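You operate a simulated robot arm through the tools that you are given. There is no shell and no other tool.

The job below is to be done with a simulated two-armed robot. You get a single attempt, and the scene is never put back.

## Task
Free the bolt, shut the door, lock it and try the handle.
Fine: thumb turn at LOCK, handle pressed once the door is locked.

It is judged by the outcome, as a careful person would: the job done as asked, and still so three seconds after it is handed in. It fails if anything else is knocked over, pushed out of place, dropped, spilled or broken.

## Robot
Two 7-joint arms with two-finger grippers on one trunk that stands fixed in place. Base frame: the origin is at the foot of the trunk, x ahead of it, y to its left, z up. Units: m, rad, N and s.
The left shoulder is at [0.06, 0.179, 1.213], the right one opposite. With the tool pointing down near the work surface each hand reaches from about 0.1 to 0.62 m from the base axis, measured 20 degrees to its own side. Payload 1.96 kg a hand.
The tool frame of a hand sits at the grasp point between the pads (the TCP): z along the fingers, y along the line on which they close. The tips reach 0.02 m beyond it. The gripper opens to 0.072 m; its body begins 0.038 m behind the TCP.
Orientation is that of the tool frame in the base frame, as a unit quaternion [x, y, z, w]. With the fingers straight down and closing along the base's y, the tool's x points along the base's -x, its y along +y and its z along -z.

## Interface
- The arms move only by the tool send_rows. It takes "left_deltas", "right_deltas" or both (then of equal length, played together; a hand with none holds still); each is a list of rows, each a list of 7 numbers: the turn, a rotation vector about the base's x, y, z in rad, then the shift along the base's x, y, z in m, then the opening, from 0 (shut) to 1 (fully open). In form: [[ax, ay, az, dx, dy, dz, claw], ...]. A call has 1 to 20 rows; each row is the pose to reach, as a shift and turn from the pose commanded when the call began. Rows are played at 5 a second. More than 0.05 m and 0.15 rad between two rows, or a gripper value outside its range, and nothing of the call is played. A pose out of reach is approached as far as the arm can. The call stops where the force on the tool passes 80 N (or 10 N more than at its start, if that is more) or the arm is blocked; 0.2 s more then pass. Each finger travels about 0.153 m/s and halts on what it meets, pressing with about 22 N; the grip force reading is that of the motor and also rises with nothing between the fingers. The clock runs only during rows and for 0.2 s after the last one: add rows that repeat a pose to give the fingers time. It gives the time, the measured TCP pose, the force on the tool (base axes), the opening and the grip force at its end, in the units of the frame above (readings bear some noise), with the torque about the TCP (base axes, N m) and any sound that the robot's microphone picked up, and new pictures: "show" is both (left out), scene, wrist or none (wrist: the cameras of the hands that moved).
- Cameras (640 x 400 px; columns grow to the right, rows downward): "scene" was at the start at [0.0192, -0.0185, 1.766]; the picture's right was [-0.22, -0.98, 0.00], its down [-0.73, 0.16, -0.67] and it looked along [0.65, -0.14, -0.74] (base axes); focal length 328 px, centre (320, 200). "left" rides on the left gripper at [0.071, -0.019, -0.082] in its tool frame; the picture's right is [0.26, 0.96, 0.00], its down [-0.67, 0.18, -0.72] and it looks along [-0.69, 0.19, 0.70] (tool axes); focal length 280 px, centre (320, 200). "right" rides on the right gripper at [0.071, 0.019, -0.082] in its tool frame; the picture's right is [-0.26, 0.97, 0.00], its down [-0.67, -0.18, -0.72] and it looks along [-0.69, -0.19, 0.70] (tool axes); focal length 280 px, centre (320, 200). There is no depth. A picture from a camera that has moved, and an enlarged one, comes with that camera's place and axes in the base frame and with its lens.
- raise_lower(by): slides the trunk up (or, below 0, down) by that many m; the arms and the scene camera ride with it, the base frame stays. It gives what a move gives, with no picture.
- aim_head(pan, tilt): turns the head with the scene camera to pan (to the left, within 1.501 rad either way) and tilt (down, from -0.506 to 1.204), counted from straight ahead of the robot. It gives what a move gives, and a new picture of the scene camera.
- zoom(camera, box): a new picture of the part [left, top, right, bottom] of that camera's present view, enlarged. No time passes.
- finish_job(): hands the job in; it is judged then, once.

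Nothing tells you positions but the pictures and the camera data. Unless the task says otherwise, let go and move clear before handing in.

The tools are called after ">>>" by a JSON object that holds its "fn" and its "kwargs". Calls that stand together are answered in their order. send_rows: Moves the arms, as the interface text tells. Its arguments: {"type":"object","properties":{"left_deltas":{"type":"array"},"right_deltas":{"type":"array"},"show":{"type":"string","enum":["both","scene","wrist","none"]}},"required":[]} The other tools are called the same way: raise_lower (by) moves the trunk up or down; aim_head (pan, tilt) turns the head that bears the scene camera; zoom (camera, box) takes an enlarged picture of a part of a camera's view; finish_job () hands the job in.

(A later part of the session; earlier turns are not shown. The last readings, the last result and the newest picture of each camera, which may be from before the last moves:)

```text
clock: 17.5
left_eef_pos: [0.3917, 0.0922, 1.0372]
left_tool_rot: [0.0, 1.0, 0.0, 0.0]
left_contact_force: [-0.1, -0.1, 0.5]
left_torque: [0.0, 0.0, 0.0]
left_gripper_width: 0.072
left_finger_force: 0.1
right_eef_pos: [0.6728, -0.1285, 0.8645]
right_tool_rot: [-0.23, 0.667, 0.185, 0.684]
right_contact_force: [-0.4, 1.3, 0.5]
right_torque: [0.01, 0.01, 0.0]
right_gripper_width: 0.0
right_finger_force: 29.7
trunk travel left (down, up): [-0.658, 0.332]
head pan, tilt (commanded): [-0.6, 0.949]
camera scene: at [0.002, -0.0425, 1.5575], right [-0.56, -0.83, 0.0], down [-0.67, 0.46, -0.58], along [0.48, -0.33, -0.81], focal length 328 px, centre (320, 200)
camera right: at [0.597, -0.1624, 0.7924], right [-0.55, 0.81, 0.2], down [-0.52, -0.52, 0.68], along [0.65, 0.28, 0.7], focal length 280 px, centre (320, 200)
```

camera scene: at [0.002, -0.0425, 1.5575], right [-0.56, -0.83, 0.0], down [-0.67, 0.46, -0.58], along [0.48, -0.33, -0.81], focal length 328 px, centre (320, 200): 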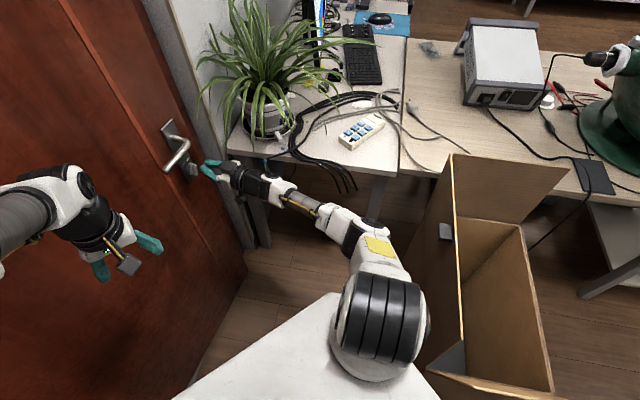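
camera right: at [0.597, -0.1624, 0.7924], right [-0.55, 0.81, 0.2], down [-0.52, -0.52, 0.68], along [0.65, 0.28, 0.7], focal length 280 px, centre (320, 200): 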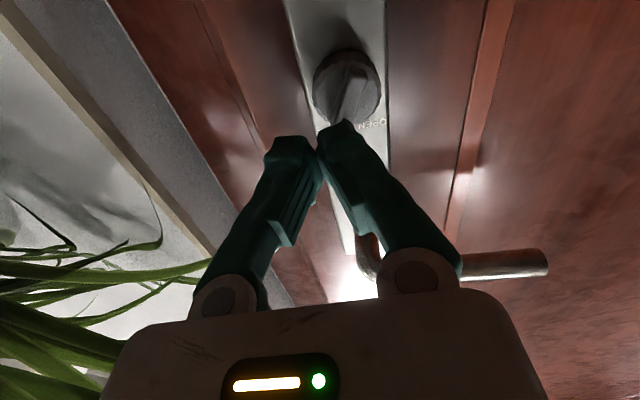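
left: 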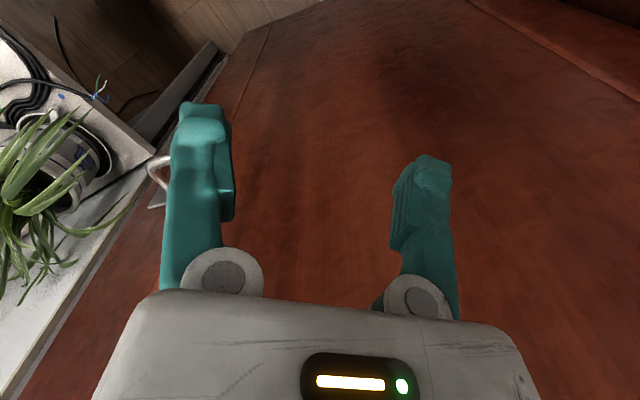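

The arm settled off-target with no load, so the commanded pose itself is being missed near here (likely a wrist limit at this roll). I'll back straight off the knob by 6 cm and open to see how well it tracks.

>>> {"fn": "send_rows", "kwargs": {"right_deltas": [[0, 0, 0, -0.0205, -0.0143, 0, 0], [0, 0, 0, -0.041, -0.0287, 0, 0], [0, 0, 0, -0.0492, -0.0344, 0, 0.5], [0, 0, 0, -0.0492, -0.0344, 0, 1], [0, 0, 0, -0.0492, -0.0344, 0, 1]], "show": "wrist"}}

>>> {"fn": "zoom", "kwargs": {"camera": "right", "box": [220, 0, 420, 140]}}

```text
clock: 18.7
left_eef_pos: [0.3907, 0.0921, 1.0384]
left_tool_rot: [0.0, 1.0, 0.0, 0.0]
left_contact_force: [0.9, -0.5, -0.2]
left_torque: [0.01, -0.03, 0.02]
left_gripper_width: 0.072
left_finger_force: 0.0
right_eef_pos: [0.6171, -0.1482, 0.8554]
right_tool_rot: [-0.228, 0.67, 0.2, 0.678]
right_contact_force: [-0.2, 0.0, 0.0]
right_torque: [0.0, -0.01, -0.01]
right_gripper_width: 0.072
right_finger_force: 0.1
trunk travel left (down, up): [-0.658, 0.332]
head pan, tilt (commanded): [-0.6, 0.949]
camera right: at [0.5411, -0.1822, 0.7827], right [-0.56, 0.8, 0.22], down [-0.5, -0.54, 0.68], along [0.66, 0.27, 0.7], focal length 280 px, centre (320, 200)
```

right: 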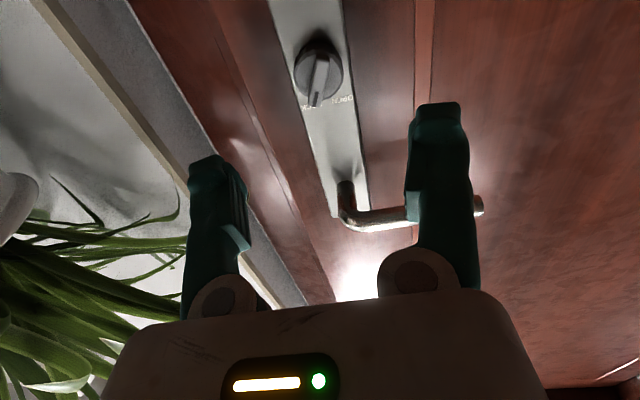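

```text
2.86 times, centred on (320, 70) of right
camera zoom: at [0.5411, -0.1822, 0.7827], right [-0.56, 0.8, 0.22], down [-0.5, -0.54, 0.68], along [0.66, 0.27, 0.7], focal length 801 px, centre (320, 571)
```

zoom: 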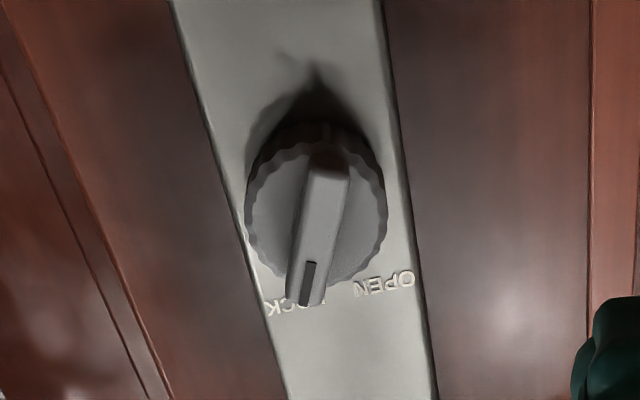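

At 6 cm back the pose tracks exactly, so rolling past vertical at full depth hits a wrist limit; also the knob sprang/stayed at LOCK. I'll retract a bit and roll the hand half a turn the other way (camera on top), which should put the wrist mid-range for the whole LOCK–OPEN turn.

>>> {"fn": "send_rows", "kwargs": {"right_deltas": [[0.1147, 0.0803, 0, -0.02, -0.014, 0, 1], [0.2294, 0.1606, 0, -0.04, -0.028, 0, 1], [0.3441, 0.2409, 0, -0.05, -0.035, 0, 1], [0.4588, 0.3212, 0, -0.05, -0.035, 0, 1], [0.5734, 0.4015, 0, -0.05, -0.035, 0, 1], [0.6881, 0.4818, 0, -0.05, -0.035, 0, 1], [0.8028, 0.5621, 0, -0.05, -0.035, 0, 1], [0.9175, 0.6424, 0, -0.05, -0.035, 0, 1], [1.0322, 0.7227, 0, -0.05, -0.035, 0, 1], [1.1469, 0.803, 0, -0.05, -0.035, 0, 1], [1.2616, 0.8833, 0, -0.05, -0.035, 0, 1]]}}

```text
clock: 21.1
left_eef_pos: [0.3901, 0.092, 1.0374]
left_tool_rot: [0.001, 1.0, 0.0, 0.0]
left_contact_force: [0.0, 0.0, 0.0]
left_torque: [-0.04, 0.02, -0.02]
left_gripper_width: 0.0718
left_finger_force: 0.2
right_eef_pos: [0.5684, -0.1833, 0.8541]
right_tool_rot: [0.304, 0.638, 0.616, 0.347]
right_contact_force: [0.2, 0.3, 0.4]
right_torque: [0.0, 0.0, 0.01]
right_gripper_width: 0.0721
right_finger_force: 0.0
trunk travel left (down, up): [-0.658, 0.332]
head pan, tilt (commanded): [-0.6, 0.949]
camera scene: at [0.0022, -0.0426, 1.5575], right [-0.56, -0.83, 0.0], down [-0.67, 0.46, -0.58], along [0.48, -0.33, -0.81], focal length 328 px, centre (320, 200)
camera right: at [0.4592, -0.1718, 0.8685], right [0.11, -0.16, 0.98], down [-0.19, -0.97, -0.14], along [0.97, -0.17, -0.14], focal length 280 px, centre (320, 200)
```

scene: 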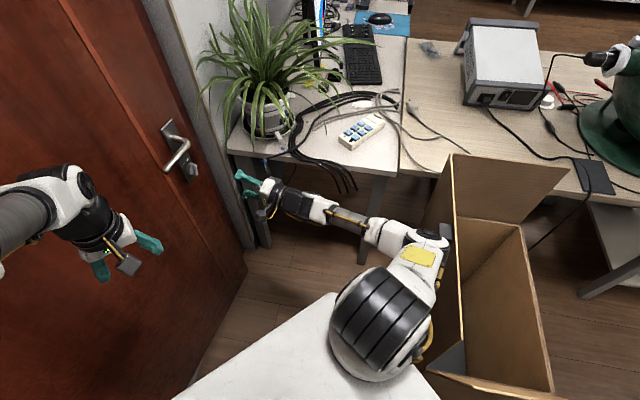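
right: 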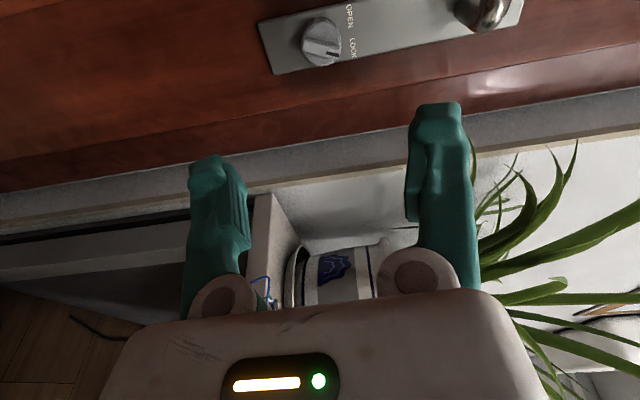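

Rolling went smoothly so far (now ~86°). Continuing to roll to the flipped orientation matching the blade.

>>> {"fn": "send_rows", "kwargs": {"right_deltas": [[0.1188, 0.0832, 0, 0, 0, 0, 1], [0.2376, 0.1663, 0, 0, 0, 0, 1], [0.3563, 0.2495, 0, 0, 0, 0, 1], [0.4751, 0.3327, 0, 0, 0, 0, 1], [0.5939, 0.4159, 0, 0, 0, 0, 1], [0.7127, 0.499, 0, 0, 0, 0, 1], [0.8315, 0.5822, 0, 0, 0, 0, 1], [0.9502, 0.6654, 0, 0, 0, 0, 1], [1.069, 0.7485, 0, 0, 0, 0, 1], [1.1878, 0.8317, 0, 0, 0, 0, 1], [1.3066, 0.9149, 0, 0, 0, 0, 1]]}}

>>> {"fn": "zoom", "kwargs": {"camera": "right", "box": [220, 0, 420, 140]}}

```text
clock: 23.5
left_eef_pos: [0.3919, 0.0913, 1.0382]
left_tool_rot: [-0.001, 1.0, 0.001, 0.0]
left_contact_force: [0.8, 0.6, 0.3]
left_torque: [-0.01, -0.02, -0.02]
left_gripper_width: 0.072
left_finger_force: 0.1
right_eef_pos: [0.5691, -0.1836, 0.8545]
right_tool_rot: [0.67, 0.228, 0.679, -0.198]
right_contact_force: [-0.1, 0.5, -0.1]
right_torque: [0.0, -0.01, -0.01]
right_gripper_width: 0.072
right_finger_force: 0.1
trunk travel left (down, up): [-0.658, 0.332]
head pan, tilt (commanded): [-0.6, 0.949]
camera scene: at [0.0022, -0.0426, 1.5575], right [-0.56, -0.83, 0.0], down [-0.67, 0.46, -0.58], along [0.48, -0.33, -0.81], focal length 328 px, centre (320, 200)
camera right: at [0.5104, -0.2439, 0.9257], right [0.56, -0.8, -0.22], down [-0.67, -0.29, -0.68], along [0.48, 0.53, -0.7], focal length 280 px, centre (320, 200)
```

scene: 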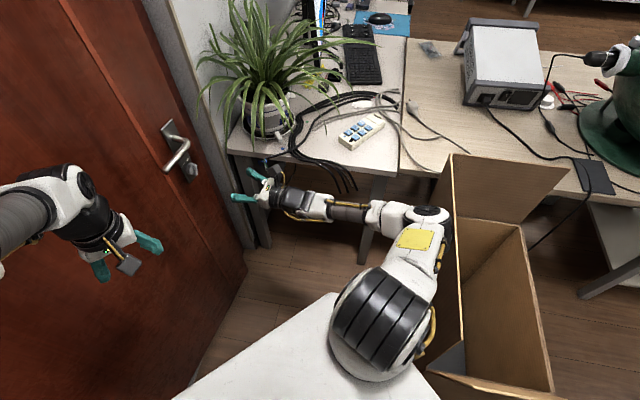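
right: 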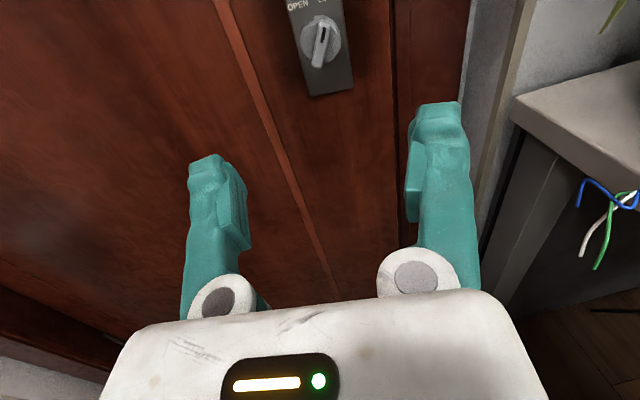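

```text
2.86 times, centred on (320, 70) of right
camera zoom: at [0.5104, -0.2439, 0.9257], right [0.56, -0.8, -0.22], down [-0.67, -0.29, -0.68], along [0.48, 0.53, -0.7], focal length 801 px, centre (320, 571)
```

zoom: 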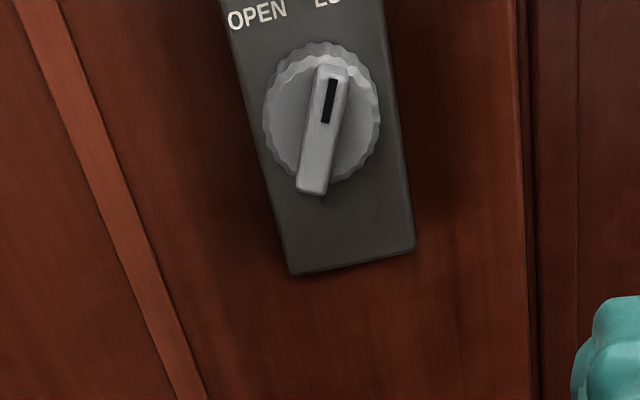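

The flipped view is upright and well lit: the blade's mark points right of vertical to LOCK, and centre offset is only ~6 mm up and 2 mm right. Rolling to match (~0.44 rad) and advancing 7 cm with the fingers open.

>>> {"fn": "send_rows", "kwargs": {"right_deltas": [[0.1201, 0.0841, 0, 0.012, 0.008, 0.0061, 1], [0.2403, 0.1683, 0, 0.026, 0.017, 0.0061, 1], [0.3604, 0.2524, 0, 0.042, 0.028, 0.0061, 1], [0.3604, 0.2524, 0, 0.0582, 0.0388, 0.0061, 1], [0.3604, 0.2524, 0, 0.0582, 0.0388, 0.0061, 1]], "show": "wrist"}}

>>> {"fn": "zoom", "kwargs": {"camera": "right", "box": [220, 20, 420, 160]}}

```text
clock: 24.7
left_eef_pos: [0.3908, 0.091, 1.0383]
left_tool_rot: [0.0, 1.0, -0.001, 0.0]
left_contact_force: [1.1, -0.1, -0.6]
left_torque: [0.03, -0.02, 0.03]
left_gripper_width: 0.072
left_finger_force: 0.1
right_eef_pos: [0.6268, -0.145, 0.8603]
right_tool_rot: [0.703, 0.076, 0.62, -0.341]
right_contact_force: [0.0, 0.2, -0.1]
right_torque: [0.06, 0.01, 0.0]
right_gripper_width: 0.0718
right_finger_force: 0.2
trunk travel left (down, up): [-0.658, 0.332]
head pan, tilt (commanded): [-0.6, 0.949]
camera right: at [0.5846, -0.2289, 0.9187], right [0.45, -0.65, -0.61], down [-0.83, -0.06, -0.55], along [0.32, 0.76, -0.57], focal length 280 px, centre (320, 200)
```

right: 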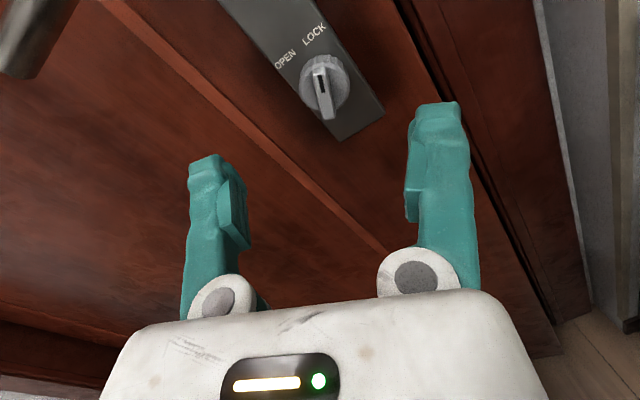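

```text
2.86 times, centred on (320, 90) of right
camera zoom: at [0.5846, -0.2289, 0.9187], right [0.45, -0.65, -0.61], down [-0.83, -0.06, -0.55], along [0.32, 0.76, -0.57], focal length 801 px, centre (320, 514)
```

zoom: 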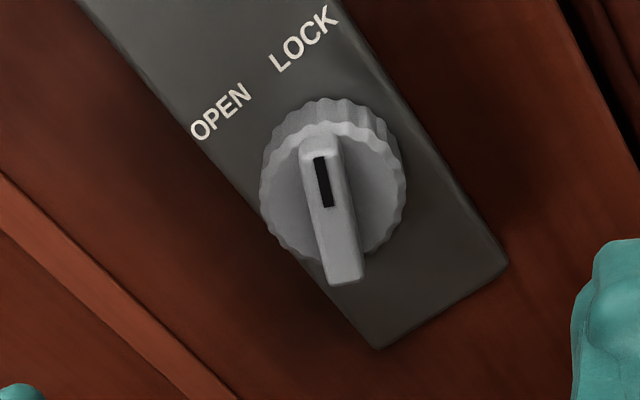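

Comparing views from below and above, the blade's front is ~8 mm deeper than I assumed, so the first grip only caught its very edge — that explains the slip. I'll correct centring, advance 4.5 cm with the fingers narrowed to 20 mm, and then feel for the knob's face.

>>> {"fn": "send_rows", "kwargs": {"right_deltas": [[0.033, 0.023, 0, 0.01, 0.006, -0.0021, 0.28], [0.033, 0.023, 0, 0.02, 0.0125, -0.0021, 0.28], [0.033, 0.023, 0, 0.029, 0.019, -0.0021, 0.28], [0.033, 0.023, 0, 0.0376, 0.0249, -0.0021, 0.28], [0.033, 0.023, 0, 0.0376, 0.0249, -0.0021, 0.28]], "show": "wrist"}}

>>> {"fn": "zoom", "kwargs": {"camera": "right", "box": [220, 60, 420, 200]}}

>>> {"fn": "zoom", "kwargs": {"camera": "scene", "box": [160, 110, 260, 210]}}

```text
clock: 25.9
left_eef_pos: [0.3897, 0.0926, 1.0384]
left_tool_rot: [0.0, 1.0, 0.0, 0.0]
left_contact_force: [0.2, -0.1, 0.1]
left_torque: [0.01, -0.05, -0.01]
left_gripper_width: 0.072
left_finger_force: 0.1
right_eef_pos: [0.6646, -0.1205, 0.8585]
right_tool_rot: [0.704, 0.064, 0.613, -0.354]
right_contact_force: [0.0, -0.2, 0.6]
right_torque: [-0.03, -0.02, -0.02]
right_gripper_width: 0.0202
right_finger_force: 0.2
trunk travel left (down, up): [-0.658, 0.332]
head pan, tilt (commanded): [-0.6, 0.949]
camera right: at [0.6237, -0.206, 0.9144], right [0.44, -0.63, -0.64], down [-0.84, -0.04, -0.54], along [0.31, 0.78, -0.55], focal length 280 px, centre (320, 200)
```

right: 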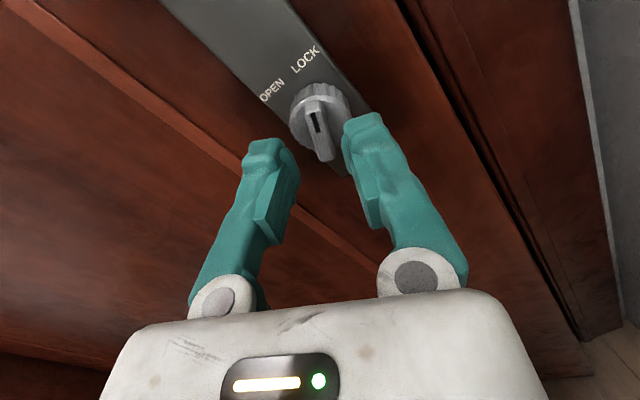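

```text
2.86 times, centred on (320, 130) of right
camera zoom: at [0.6237, -0.206, 0.9144], right [0.44, -0.63, -0.64], down [-0.84, -0.04, -0.54], along [0.31, 0.78, -0.55], focal length 801 px, centre (320, 400)
```

zoom: 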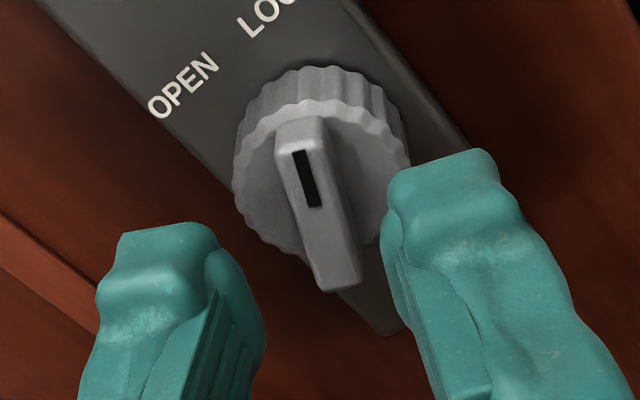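

```text
4.00 times, centred on (210, 160) of scene
camera zoom: at [0.002, -0.0427, 1.5575], right [-0.56, -0.83, 0.0], down [-0.67, 0.46, -0.58], along [0.48, -0.33, -0.81], focal length 1313 px, centre (760, 360)
```

zoom: 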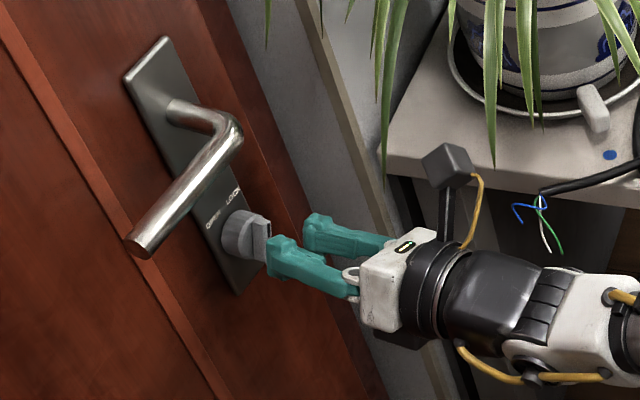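

Fingers straddle the blade evenly, tips still ~6–10 mm short of the blade's front. Advancing 12 mm and checking force.

>>> {"fn": "send_rows", "kwargs": {"right_deltas": [[0, 0, 0, 0.0049, 0.0034, 0, 0.28], [0, 0, 0, 0.0098, 0.0069, 0, 0.28], [0, 0, 0, 0.0098, 0.0069, 0, 0.28]], "show": "none"}}

>>> {"fn": "zoom", "kwargs": {"camera": "right", "box": [220, 60, 420, 200]}}

```text
clock: 26.7
left_eef_pos: [0.3906, 0.092, 1.0377]
left_tool_rot: [0.0, 1.0, -0.001, 0.0]
left_contact_force: [0.4, 0.6, -0.7]
left_torque: [-0.01, 0.01, -0.01]
left_gripper_width: 0.072
left_finger_force: 0.0
right_eef_pos: [0.673, -0.112, 0.8587]
right_tool_rot: [0.704, 0.064, 0.613, -0.353]
right_contact_force: [-0.5, -0.3, -0.6]
right_torque: [-0.02, 0.02, 0.01]
right_gripper_width: 0.0203
right_finger_force: 0.0
trunk travel left (down, up): [-0.658, 0.332]
head pan, tilt (commanded): [-0.6, 0.949]
```

```text
2.86 times, centred on (320, 130) of right
camera zoom: at [0.6337, -0.1986, 0.9146], right [0.44, -0.63, -0.64], down [-0.84, -0.04, -0.54], along [0.31, 0.78, -0.55], focal length 801 px, centre (320, 400)
```

zoom: 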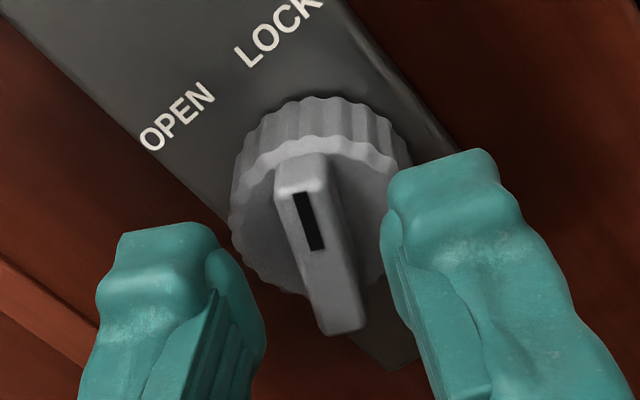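

No contact yet and the blade is now entering between the tips. Advancing another 4 mm, then 4 more, checking for the knob face.

>>> {"fn": "send_rows", "kwargs": {"right_deltas": [[0, 0, 0, 0.0016, 0.0011, 0, 0.28], [0, 0, 0, 0.0033, 0.0023, 0, 0.28], [0, 0, 0, 0.0033, 0.0023, 0, 0.28]], "show": "none"}}

>>> {"fn": "send_rows", "kwargs": {"right_deltas": [[0, 0, 0, 0.0016, 0.0011, 0, 0.28], [0, 0, 0, 0.0025, 0.0017, 0, 0.28], [0, 0, 0, 0.0025, 0.0017, 0, 0.28]], "show": "none"}}

>>> {"fn": "zoom", "kwargs": {"camera": "right", "box": [220, 60, 420, 200]}}

```text
clock: 27.5
left_eef_pos: [0.3903, 0.0916, 1.0384]
left_tool_rot: [0.001, 1.0, 0.0, 0.0]
left_contact_force: [-0.2, -0.2, 0.7]
left_torque: [0.01, -0.03, -0.01]
left_gripper_width: 0.0722
left_finger_force: 0.1
right_eef_pos: [0.6776, -0.11, 0.8577]
right_tool_rot: [0.704, 0.063, 0.613, -0.353]
right_contact_force: [0.1, -0.2, -0.2]
right_torque: [0.03, 0.01, -0.03]
right_gripper_width: 0.0203
right_finger_force: 0.1
trunk travel left (down, up): [-0.658, 0.332]
head pan, tilt (commanded): [-0.6, 0.949]
```

```text
clock: 28.3
left_eef_pos: [0.3903, 0.0919, 1.0383]
left_tool_rot: [0.001, 1.0, 0.0, 0.0]
left_contact_force: [0.1, -0.2, 0.4]
left_torque: [0.06, 0.01, 0.02]
left_gripper_width: 0.0719
left_finger_force: 0.1
right_eef_pos: [0.68, -0.1089, 0.8578]
right_tool_rot: [0.704, 0.064, 0.613, -0.352]
right_contact_force: [-0.2, 0.1, -0.4]
right_torque: [0.03, 0.0, 0.01]
right_gripper_width: 0.0204
right_finger_force: 0.1
trunk travel left (down, up): [-0.658, 0.332]
head pan, tilt (commanded): [-0.6, 0.949]
```

```text
2.86 times, centred on (320, 130) of right
camera zoom: at [0.6394, -0.1948, 0.9144], right [0.44, -0.63, -0.64], down [-0.84, -0.04, -0.54], along [0.31, 0.78, -0.55], focal length 801 px, centre (320, 400)
```

zoom: 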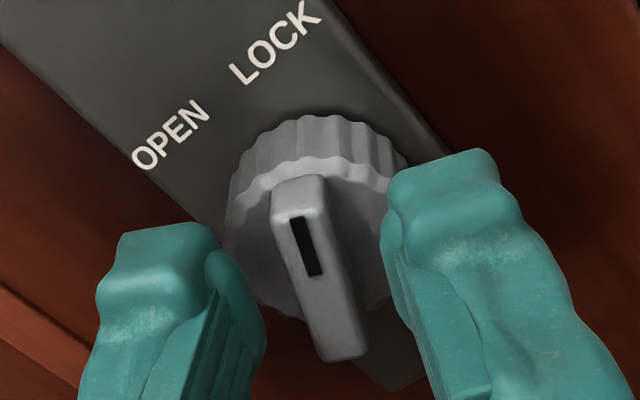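

Still no contact; the blade is now well between the pads. Advancing 3 mm more at a time to find the knob's face.

>>> {"fn": "send_rows", "kwargs": {"right_deltas": [[0, 0, 0, 0.0012, 0.0009, 0, 0.28], [0, 0, 0, 0.0025, 0.0017, 0, 0.28], [0, 0, 0, 0.0025, 0.0017, 0, 0.28]], "show": "none"}}

```text
clock: 29.1
left_eef_pos: [0.3898, 0.0907, 1.0377]
left_tool_rot: [0.0, 1.0, 0.0, -0.001]
left_contact_force: [-0.2, 0.2, 0.4]
left_torque: [-0.01, 0.0, -0.01]
left_gripper_width: 0.0719
left_finger_force: 0.0
right_eef_pos: [0.6823, -0.1071, 0.859]
right_tool_rot: [0.704, 0.063, 0.613, -0.352]
right_contact_force: [0.5, -0.4, -0.2]
right_torque: [0.0, 0.03, 0.0]
right_gripper_width: 0.02
right_finger_force: 0.0
trunk travel left (down, up): [-0.658, 0.332]
head pan, tilt (commanded): [-0.6, 0.949]
```

>>> {"fn": "zoom", "kwargs": {"camera": "right", "box": [220, 60, 420, 200]}}

>>> {"fn": "zoom", "kwargs": {"camera": "scene", "box": [170, 130, 230, 190]}}

>>> {"fn": "zoom", "kwargs": {"camera": "left", "box": [60, 160, 180, 300]}}

```text
2.86 times, centred on (320, 130) of right
camera zoom: at [0.6419, -0.1931, 0.9145], right [0.44, -0.63, -0.64], down [-0.84, -0.04, -0.54], along [0.31, 0.78, -0.55], focal length 801 px, centre (320, 400)
```

zoom: 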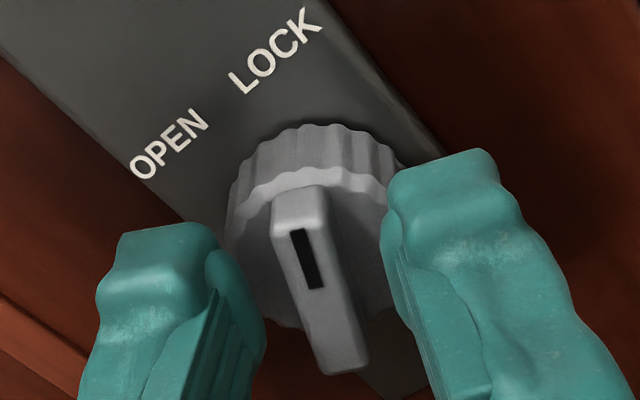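

```text
6.67 times, centred on (200, 160) of scene
camera zoom: at [0.0022, -0.0426, 1.5575], right [-0.56, -0.83, 0.0], down [-0.67, 0.46, -0.58], along [0.48, -0.33, -0.81], focal length 2188 px, centre (1120, 467)
```

zoom: 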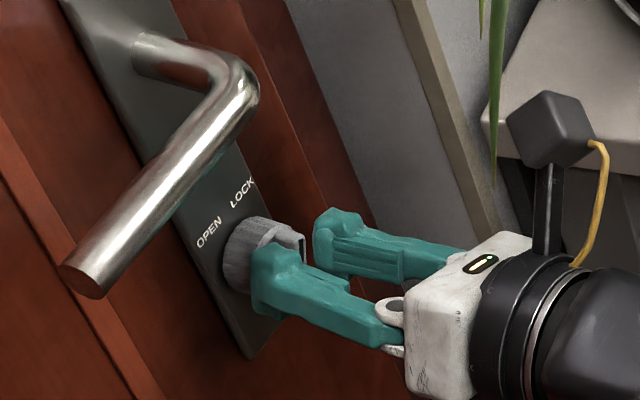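

```text
2.86 times, centred on (120, 230) of left
camera zoom: at [0.321, 0.0735, 1.1207], right [-0.26, 0.96, 0.0], down [0.67, 0.18, 0.72], along [0.69, 0.19, -0.7], focal length 801 px, centre (891, 114)
```

zoom: 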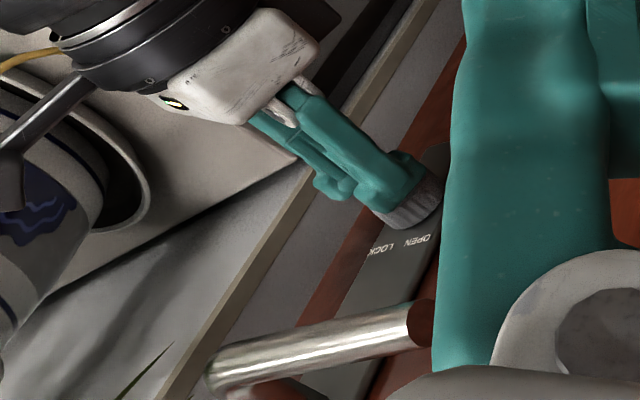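

The tips are right at the knob's face with the blade between the pads. I'll shift 3 mm up along the blade to centre on the axis and close.

>>> {"fn": "send_rows", "kwargs": {"right_deltas": [[0, 0, 0, 0.0012, -0.0017, 0.0023, 0.28], [0, 0, 0, 0.0012, -0.0017, 0.0023, 0.1], [0, 0, 0, 0.0012, -0.0017, 0.0023, 0.0], [0, 0, 0, 0.0012, -0.0017, 0.0023, 0.0], [0, 0, 0, 0.0012, -0.0017, 0.0023, 0.0]], "show": "none"}}

>>> {"fn": "zoom", "kwargs": {"camera": "right", "box": [220, 60, 420, 200]}}

```text
clock: 30.3
left_eef_pos: [0.3911, 0.093, 1.0394]
left_tool_rot: [-0.001, 1.0, -0.002, 0.0]
left_contact_force: [-0.1, 0.9, 0.7]
left_torque: [0.01, -0.02, 0.01]
left_gripper_width: 0.0721
left_finger_force: 0.0
right_eef_pos: [0.6835, -0.1086, 0.8602]
right_tool_rot: [0.704, 0.063, 0.613, -0.353]
right_contact_force: [-2.8, 7.8, 0.9]
right_torque: [0.1, -0.06, 0.09]
right_gripper_width: 0.008
right_finger_force: 35.9
trunk travel left (down, up): [-0.658, 0.332]
head pan, tilt (commanded): [-0.6, 0.949]
```

```text
2.86 times, centred on (320, 130) of right
camera zoom: at [0.6427, -0.1934, 0.9171], right [0.44, -0.63, -0.64], down [-0.84, -0.04, -0.54], along [0.31, 0.78, -0.55], focal length 801 px, centre (320, 400)
```

zoom: 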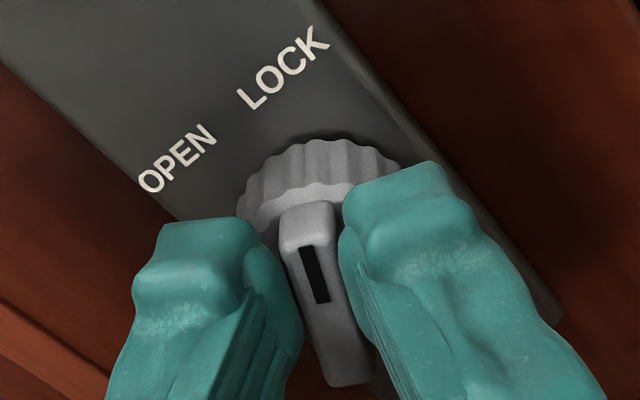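

Now a deep grip on the blade with only ~8 N side load. Turning counter-clockwise toward OPEN, first ~0.4 rad.

>>> {"fn": "send_rows", "kwargs": {"right_deltas": [[-0.0819, -0.0574, 0, -0.0003, 0.0004, 0, 0], [-0.1638, -0.1147, 0, -0.0005, 0.0008, 0.0002, 0], [-0.2458, -0.1721, 0, -0.0005, 0.0008, 0.0002, 0], [-0.3277, -0.2294, 0, -0.0005, 0.0008, 0.0002, 0]], "show": "none"}}

>>> {"fn": "zoom", "kwargs": {"camera": "right", "box": [220, 60, 420, 200]}}

```text
clock: 31.3
left_eef_pos: [0.3889, 0.0929, 1.0379]
left_tool_rot: [-0.001, 1.0, -0.001, 0.001]
left_contact_force: [-1.3, -0.4, -0.2]
left_torque: [-0.02, 0.02, 0.0]
left_gripper_width: 0.0722
left_finger_force: 0.2
right_eef_pos: [0.6821, -0.1055, 0.8612]
right_tool_rot: [0.678, 0.202, 0.671, -0.222]
right_contact_force: [-8.9, 15.0, 1.2]
right_torque: [0.39, -0.28, 0.22]
right_gripper_width: 0.0082
right_finger_force: 35.8
trunk travel left (down, up): [-0.658, 0.332]
head pan, tilt (commanded): [-0.6, 0.949]
```

```text
2.86 times, centred on (320, 130) of right
camera zoom: at [0.6265, -0.1703, 0.9318], right [0.55, -0.78, -0.29], down [-0.7, -0.25, -0.67], along [0.45, 0.57, -0.68], focal length 801 px, centre (320, 400)
```

zoom: 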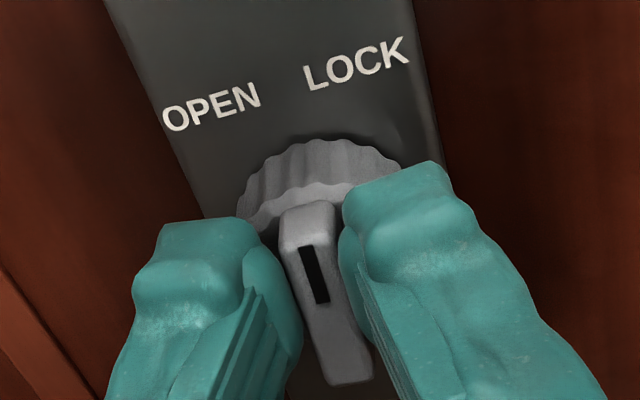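

The knob turns cleanly with the hand. Continuing toward OPEN with a 3 mm shift left to relieve the side load.

>>> {"fn": "send_rows", "kwargs": {"right_deltas": [[-0.0819, -0.0574, 0, -0.0008, 0.0012, 0, 0], [-0.1638, -0.1147, 0, -0.0017, 0.0025, 0, 0], [-0.2458, -0.1721, 0, -0.0017, 0.0025, 0, 0], [-0.3277, -0.2294, 0, -0.0017, 0.0025, 0, 0]], "show": "none"}}

>>> {"fn": "zoom", "kwargs": {"camera": "right", "box": [220, 60, 420, 200]}}

```text
clock: 32.3
left_eef_pos: [0.3904, 0.0936, 1.0375]
left_tool_rot: [0.0, 1.0, 0.0, 0.001]
left_contact_force: [-0.2, -1.3, -0.1]
left_torque: [0.01, -0.02, 0.01]
left_gripper_width: 0.072
left_finger_force: 0.2
right_eef_pos: [0.68, -0.1044, 0.8597]
right_tool_rot: [0.624, 0.334, 0.702, -0.085]
right_contact_force: [-11.6, 14.8, -2.8]
right_torque: [0.28, -0.2, 0.4]
right_gripper_width: 0.0081
right_finger_force: 36.3
trunk travel left (down, up): [-0.658, 0.332]
head pan, tilt (commanded): [-0.6, 0.949]
```

```text
2.86 times, centred on (320, 130) of right
camera zoom: at [0.6081, -0.1444, 0.9342], right [0.57, -0.81, 0.11], down [-0.54, -0.47, -0.69], along [0.61, 0.34, -0.71], focal length 801 px, centre (320, 400)
```

zoom: 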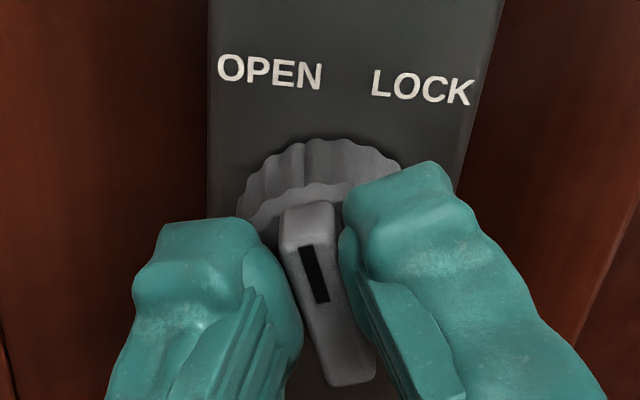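

The mark now points roughly at OPEN. I'll continue in small steps to find the end stop.

>>> {"fn": "send_rows", "kwargs": {"right_deltas": [[-0.041, -0.0287, 0, -0.0008, 0.0012, 0, 0], [-0.0819, -0.0574, 0, -0.0012, 0.0016, 0, 0], [-0.1065, -0.0746, 0, -0.0012, 0.0016, 0, 0]], "show": "none"}}

>>> {"fn": "zoom", "kwargs": {"camera": "right", "box": [220, 60, 420, 200]}}

```text
clock: 33.1
left_eef_pos: [0.3898, 0.0922, 1.0376]
left_tool_rot: [0.0, 1.0, -0.001, 0.001]
left_contact_force: [-0.2, -0.8, 0.4]
left_torque: [0.04, -0.01, 0.0]
left_gripper_width: 0.0721
left_finger_force: 0.0
right_eef_pos: [0.6793, -0.1038, 0.8606]
right_tool_rot: [0.602, 0.372, 0.706, -0.04]
right_contact_force: [-8.4, 11.0, -3.5]
right_torque: [0.45, 0.33, 0.24]
right_gripper_width: 0.0079
right_finger_force: 35.9
trunk travel left (down, up): [-0.658, 0.332]
head pan, tilt (commanded): [-0.6, 0.949]
```

```text
2.86 times, centred on (320, 130) of right
camera zoom: at [0.6021, -0.1366, 0.9324], right [0.56, -0.8, 0.23], down [-0.49, -0.54, -0.68], along [0.67, 0.27, -0.7], focal length 801 px, centre (320, 400)
```

zoom: 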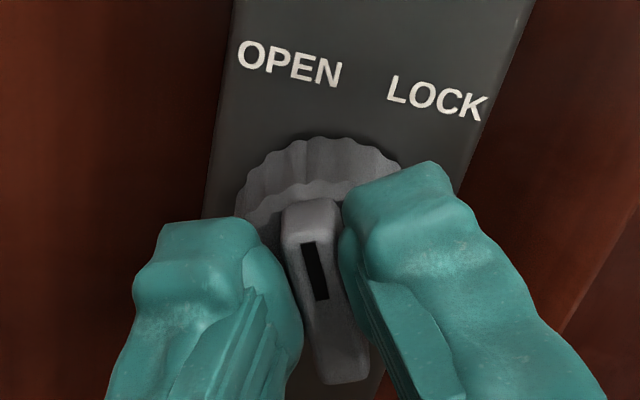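

Torque rose to ~0.55 N·m: the end stop at OPEN is reached. I'll ease back slightly, open the fingers and check that the mark stays at OPEN.

>>> {"fn": "send_rows", "kwargs": {"right_deltas": [[0.041, 0.0287, 0, -0.0008, 0.0012, 0, 0], [0.041, 0.0287, 0, -0.0008, 0.0012, 0, 0.15], [0.041, 0.0287, 0, -0.0008, 0.0012, 0, 0.4], [0.041, 0.0287, 0, -0.0172, -0.0103, 0, 0.5], [0.041, 0.0287, 0, -0.0336, -0.0217, 0, 0.5], [0.041, 0.0287, 0, -0.05, -0.0332, 0, 0.5]], "show": "wrist"}}

>>> {"fn": "zoom", "kwargs": {"camera": "right", "box": [220, 20, 420, 160]}}

```text
clock: 34.5
left_eef_pos: [0.3902, 0.0923, 1.0378]
left_tool_rot: [-0.001, 1.0, 0.0, 0.0]
left_contact_force: [-1.0, 0.2, -0.3]
left_torque: [0.0, 0.03, 0.01]
left_gripper_width: 0.072
left_finger_force: 0.0
right_eef_pos: [0.6301, -0.1379, 0.862]
right_tool_rot: [0.61, 0.357, 0.705, -0.058]
right_contact_force: [-0.7, -0.4, 0.6]
right_torque: [0.03, 0.02, 0.01]
right_gripper_width: 0.036
right_finger_force: 0.1
trunk travel left (down, up): [-0.658, 0.332]
head pan, tilt (commanded): [-0.6, 0.949]
camera right: at [0.5539, -0.174, 0.9334], right [0.56, -0.81, 0.18], down [-0.51, -0.51, -0.69], along [0.65, 0.3, -0.7], focal length 280 px, centre (320, 200)
```

right: 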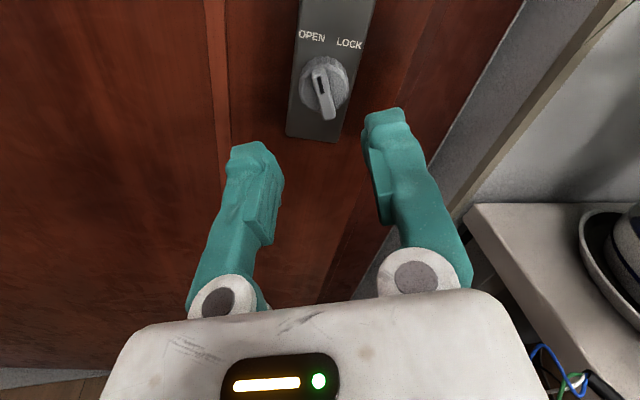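

```text
2.86 times, centred on (320, 90) of right
camera zoom: at [0.5539, -0.174, 0.9334], right [0.56, -0.81, 0.18], down [-0.51, -0.51, -0.69], along [0.65, 0.3, -0.7], focal length 801 px, centre (320, 514)
```

zoom: 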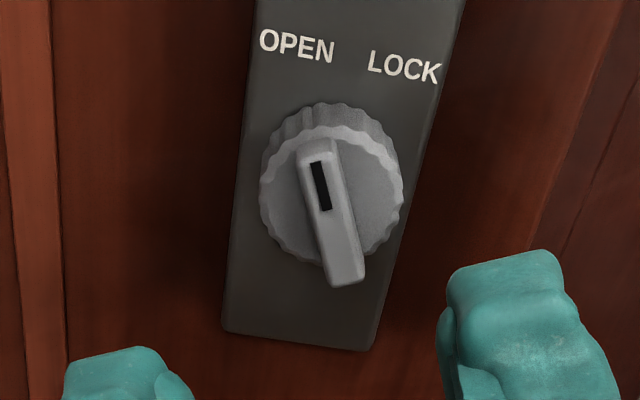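

The mark stays at OPEN, so the bolt is free. Next I'll close the right fingers and move the hand below and left of the lock plate (z≈0.78), ready to push the door shut with the fingertips.

>>> {"fn": "send_rows", "kwargs": {"right_deltas": [[0.072, 0.05, 0, -0.007, 0.006, -0.02, 0], [0.144, 0.1, 0, -0.014, 0.03, -0.045, 0], [0.215, 0.15, 0, -0.021, 0.055, -0.07, 0], [0.287, 0.201, 0, -0.028, 0.08, -0.082, 0], [0.287, 0.201, 0, -0.028, 0.104, -0.082, 0], [0.287, 0.201, 0, -0.028, 0.104, -0.082, 0]]}}

>>> {"fn": "zoom", "kwargs": {"camera": "scene", "box": [100, 80, 300, 260]}}

```text
clock: 36.1
left_eef_pos: [0.391, 0.0925, 1.0373]
left_tool_rot: [-0.001, 1.0, 0.0, 0.0]
left_contact_force: [-0.9, -0.5, -0.1]
left_torque: [-0.01, 0.0, 0.02]
left_gripper_width: 0.072
left_finger_force: 0.1
right_eef_pos: [0.6198, -0.0816, 0.7891]
right_tool_rot: [0.666, 0.234, 0.694, -0.143]
right_contact_force: [0.4, 0.2, -0.5]
right_torque: [0.0, -0.04, 0.01]
right_gripper_width: 0.0
right_finger_force: 22.1
trunk travel left (down, up): [-0.658, 0.332]
head pan, tilt (commanded): [-0.6, 0.949]
stopped in row 6 (right hand): the arm was blocked; the commanded pose is now the measured one
camera scene: at [0.0022, -0.0428, 1.5575], right [-0.56, -0.83, 0.0], down [-0.67, 0.46, -0.58], along [0.48, -0.33, -0.81], focal length 328 px, centre (320, 200)
camera right: at [0.553, -0.1327, 0.8614], right [0.51, -0.85, -0.13], down [-0.66, -0.29, -0.7], along [0.55, 0.44, -0.71], focal length 280 px, centre (320, 200)
```

scene: 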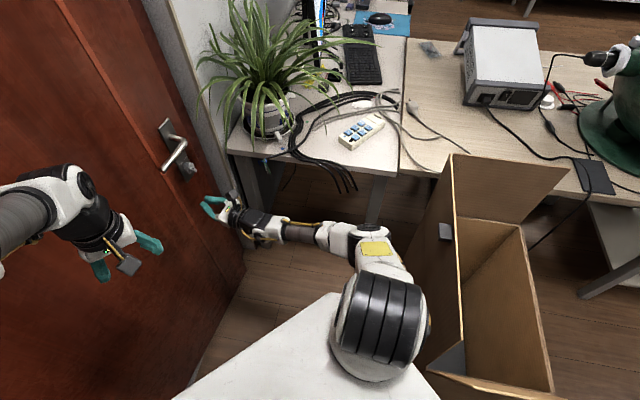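
right: 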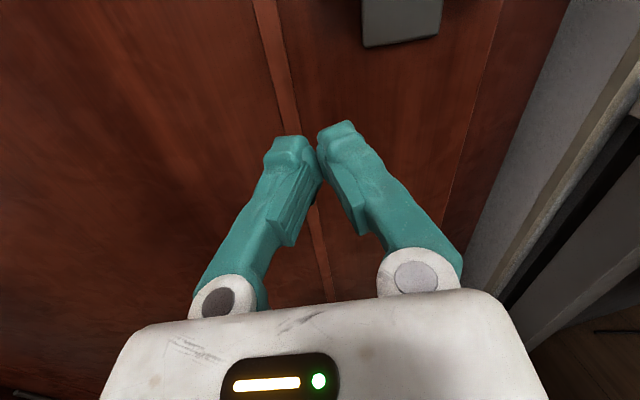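

```text
2.22 times, centred on (200, 170) of scene
camera zoom: at [0.0022, -0.0428, 1.5575], right [-0.56, -0.83, 0.0], down [-0.67, 0.46, -0.58], along [0.48, -0.33, -0.81], focal length 729 px, centre (587, 267)
```

zoom: 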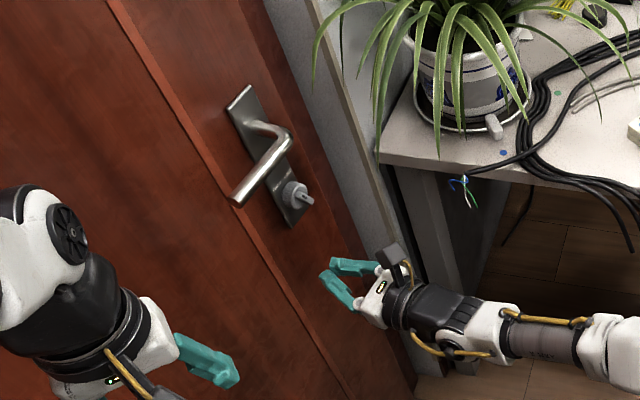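

The arm hit a joint limit moving further left, but the hand is already below-left of the plate, about 5 cm from the door. I'll push from here: first approach to contact.

>>> {"fn": "send_rows", "kwargs": {"right_deltas": [[0, 0, 0, 0.0164, 0.0115, 0, 0], [0, 0, 0, 0.0328, 0.0229, 0, 0], [0, 0, 0, 0.0451, 0.0315, 0, 0], [0, 0, 0, 0.0451, 0.0315, 0, 0]], "show": "wrist"}}

```text
clock: 36.9
left_eef_pos: [0.3902, 0.092, 1.0376]
left_tool_rot: [-0.001, 1.0, 0.0, 0.0]
left_contact_force: [0.0, 0.4, 0.0]
left_torque: [0.0, -0.01, 0.01]
left_gripper_width: 0.0722
left_finger_force: 0.0
right_eef_pos: [0.6696, -0.1607, 0.7909]
right_tool_rot: [0.682, 0.178, 0.704, -0.08]
right_contact_force: [-0.4, 1.1, 0.9]
right_torque: [0.01, 0.0, 0.03]
right_gripper_width: 0.0
right_finger_force: 22.0
trunk travel left (down, up): [-0.658, 0.332]
head pan, tilt (commanded): [-0.6, 0.949]
stopped in row 3 (right hand): the arm was blocked; the commanded pose is now the measured one
camera right: at [0.5958, -0.1992, 0.863], right [0.36, -0.93, -0.12], down [-0.69, -0.18, -0.7], along [0.62, 0.34, -0.71], focal length 280 px, centre (320, 200)
```

right: 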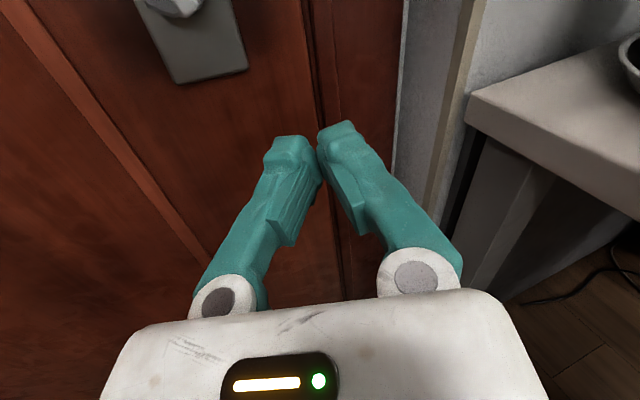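

The hand slid right instead of forward and was blocked again — this arm posture is at a joint limit here. I'll look at the arm's posture before choosing another way.

>>> {"fn": "aim_head", "kwargs": {"pan": -0.5, "tilt": 1.0}}

>>> {"fn": "zoom", "kwargs": {"camera": "scene", "box": [140, 80, 460, 280]}}

>>> {"fn": "zoom", "kwargs": {"camera": "left", "box": [0, 0, 640, 400]}}

```text
clock: 37.5
left_eef_pos: [0.3908, 0.0918, 1.0381]
left_tool_rot: [-0.001, 1.0, 0.0, 0.0]
left_contact_force: [-0.8, -0.1, 0.3]
left_torque: [-0.03, -0.01, -0.01]
left_gripper_width: 0.0719
left_finger_force: 0.0
right_eef_pos: [0.6702, -0.1592, 0.7898]
right_tool_rot: [0.682, 0.18, 0.704, -0.082]
right_contact_force: [0.6, -0.4, 0.3]
right_torque: [-0.02, 0.0, 0.02]
right_gripper_width: 0.0
right_finger_force: 21.8
trunk travel left (down, up): [-0.658, 0.332]
head pan, tilt (commanded): [-0.499, 1.0]
camera scene: at [0.0033, -0.0349, 1.5539], right [-0.48, -0.88, 0.0], down [-0.74, 0.4, -0.54], along [0.47, -0.26, -0.84], focal length 328 px, centre (320, 200)
```

scene: 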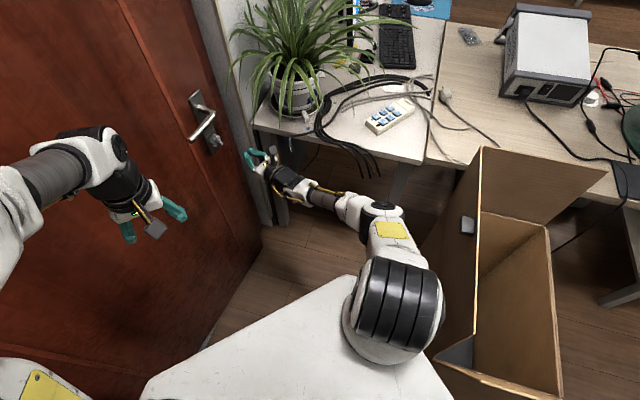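

```text
2.00 times, centred on (300, 180) of scene
camera zoom: at [0.0033, -0.0349, 1.5539], right [-0.48, -0.88, 0.0], down [-0.74, 0.4, -0.54], along [0.47, -0.26, -0.84], focal length 656 px, centre (360, 240)
```

zoom: 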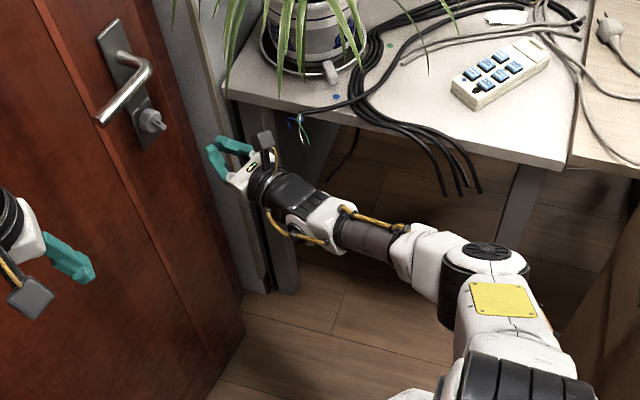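

```text
1.00 times, centred on (320, 200) of left (not enlarged: the box is as wide or as high as the picture)
camera zoom: at [0.3209, 0.0736, 1.1207], right [-0.26, 0.96, 0.0], down [0.67, 0.18, 0.72], along [0.69, 0.19, -0.7], focal length 280 px, centre (320, 200)
```

zoom: 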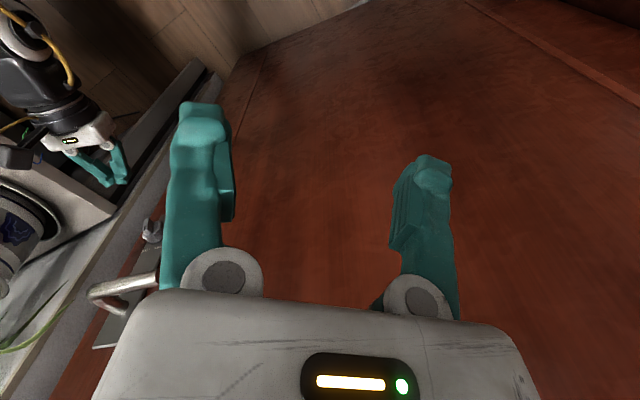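

The right elbow is out to the right and the wrist is near a limit down-left; near the knob's height it was fine. I'll pull the right hand back to the known good spot in front of the lock and use the left hand to push the door shut.

>>> {"fn": "send_rows", "kwargs": {"right_deltas": [[0, 0, 0, -0.03, -0.006, 0.01, 0], [0, 0, 0.06, -0.06, -0.01, 0.03, 0], [0, 0, 0.12, -0.09, -0.015, 0.05, 0], [0, 0, 0.18, -0.1, -0.02, 0.068, 0], [0, 0, 0.24, -0.1, -0.02, 0.068, 0], [0, 0, 0.24, -0.1, -0.02, 0.068, 0]], "show": "both"}}

```text
clock: 38.9
left_eef_pos: [0.3912, 0.0924, 1.0381]
left_tool_rot: [0.0, 1.0, -0.001, -0.001]
left_contact_force: [0.3, 0.2, -0.2]
left_torque: [0.02, 0.03, -0.01]
left_gripper_width: 0.072
left_finger_force: 0.0
right_eef_pos: [0.5688, -0.1776, 0.8566]
right_tool_rot: [0.656, 0.26, 0.688, -0.167]
right_contact_force: [0.5, 0.0, -0.4]
right_torque: [-0.02, 0.0, -0.01]
right_gripper_width: 0.0001
right_finger_force: 22.4
trunk travel left (down, up): [-0.658, 0.332]
head pan, tilt (commanded): [-0.499, 1.0]
camera scene: at [0.0029, -0.0348, 1.5539], right [-0.48, -0.88, 0.0], down [-0.74, 0.4, -0.54], along [0.47, -0.26, -0.84], focal length 328 px, centre (320, 200)
camera right: at [0.5063, -0.233, 0.9297], right [0.57, -0.81, -0.12], down [-0.63, -0.34, -0.7], along [0.52, 0.48, -0.71], focal length 280 px, centre (320, 200)
```

scene: 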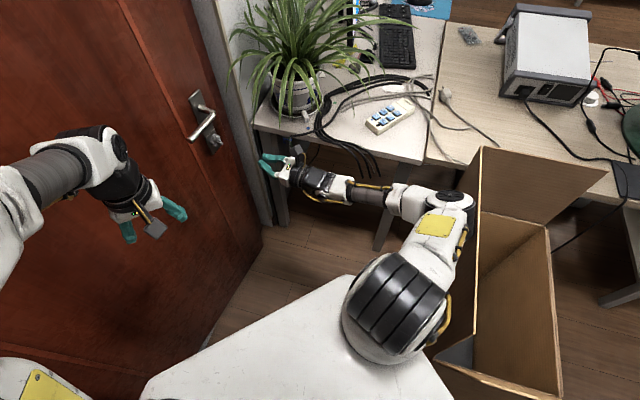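
right: 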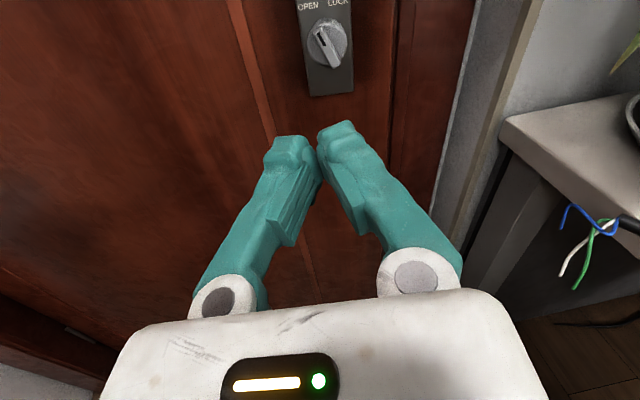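

The right hand is back in good order in front of the lock, mark still at OPEN. Now I'll turn and tilt the left hand toward the door with closed fingers, left of the lever, stopping ~4 cm short of the door.

>>> {"fn": "send_rows", "kwargs": {"left_deltas": [[0.0348, -0.0956, 0.0956, 0.01, -0.004, -0.001, 0.5], [0.0696, -0.1912, 0.1912, 0.03, -0.008, -0.002, 0], [0.1044, -0.2868, 0.2868, 0.05, -0.012, -0.003, 0], [0.1393, -0.3824, 0.3824, 0.07, -0.016, -0.004, 0], [0.1741, -0.478, 0.478, 0.09, -0.02, -0.006, 0], [0.2089, -0.5736, 0.5736, 0.11, -0.024, -0.008, 0], [0.2437, -0.6692, 0.6692, 0.13, -0.027, -0.008, 0], [0.2437, -0.6692, 0.6692, 0.142, -0.027, -0.008, 0], [0.2437, -0.6692, 0.6692, 0.142, -0.027, -0.008, 0]]}}

>>> {"fn": "aim_head", "kwargs": {"pan": 0.0, "tilt": 0.8}}

```text
clock: 40.9
left_eef_pos: [0.5333, 0.0651, 1.0306]
left_tool_rot: [-0.321, 0.883, 0.117, 0.322]
left_contact_force: [0.1, -0.2, -0.6]
left_torque: [0.01, -0.03, 0.01]
left_gripper_width: 0.0
left_finger_force: 21.3
right_eef_pos: [0.5691, -0.1785, 0.8581]
right_tool_rot: [0.656, 0.259, 0.689, -0.167]
right_contact_force: [0.4, -0.3, 0.2]
right_torque: [-0.02, 0.01, 0.0]
right_gripper_width: 0.0002
right_finger_force: 21.7
trunk travel left (down, up): [-0.658, 0.332]
head pan, tilt (commanded): [-0.499, 1.0]
camera scene: at [0.0032, -0.0351, 1.5539], right [-0.48, -0.88, 0.0], down [-0.74, 0.4, -0.54], along [0.47, -0.26, -0.84], focal length 328 px, centre (320, 200)
camera left: at [0.4643, -0.0174, 1.0488], right [-0.77, 0.61, -0.17], down [-0.08, 0.18, 0.98], along [0.63, 0.77, -0.09], focal length 280 px, centre (320, 200)
```

scene: 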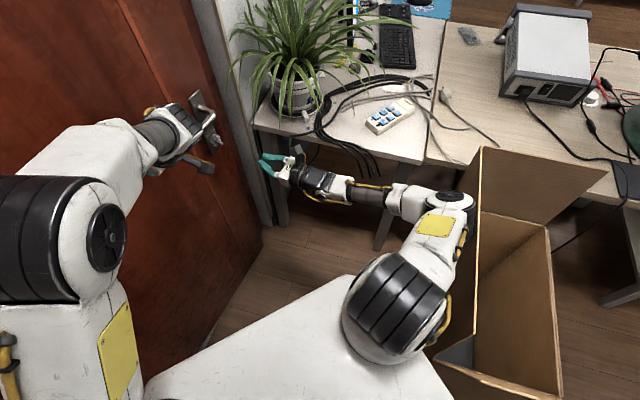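
left: 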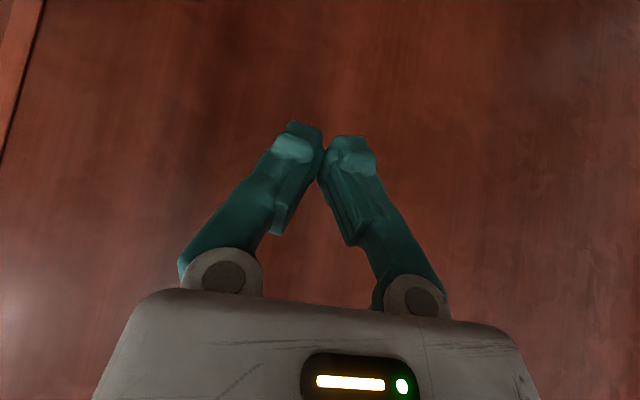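

```text
clock: 41.9
left_eef_pos: [0.5335, 0.066, 1.0307]
left_tool_rot: [-0.323, 0.882, 0.117, 0.322]
left_contact_force: [0.2, 1.1, -0.1]
left_torque: [0.01, -0.01, 0.0]
left_gripper_width: 0.0
left_finger_force: 21.8
right_eef_pos: [0.5693, -0.1781, 0.8575]
right_tool_rot: [0.657, 0.258, 0.689, -0.166]
right_contact_force: [0.2, -0.3, -0.6]
right_torque: [0.0, -0.02, -0.02]
right_gripper_width: 0.0002
right_finger_force: 22.2
trunk travel left (down, up): [-0.658, 0.332]
head pan, tilt (commanded): [0.0, 0.799]
camera scene: at [0.0228, -0.0017, 1.569], right [0.0, -1.0, 0.0], down [-0.72, 0.0, -0.7], along [0.7, 0.0, -0.72], focal length 328 px, centre (320, 200)
```

scene: 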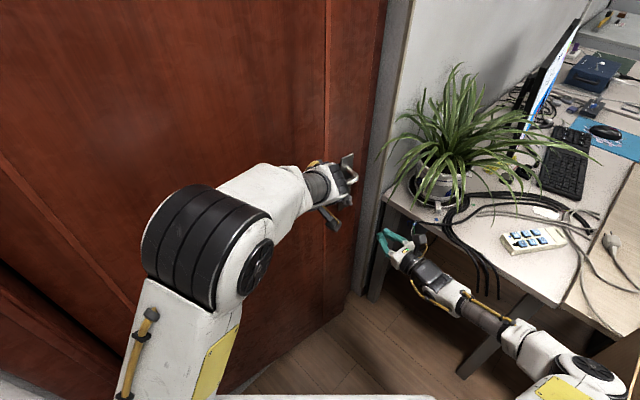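

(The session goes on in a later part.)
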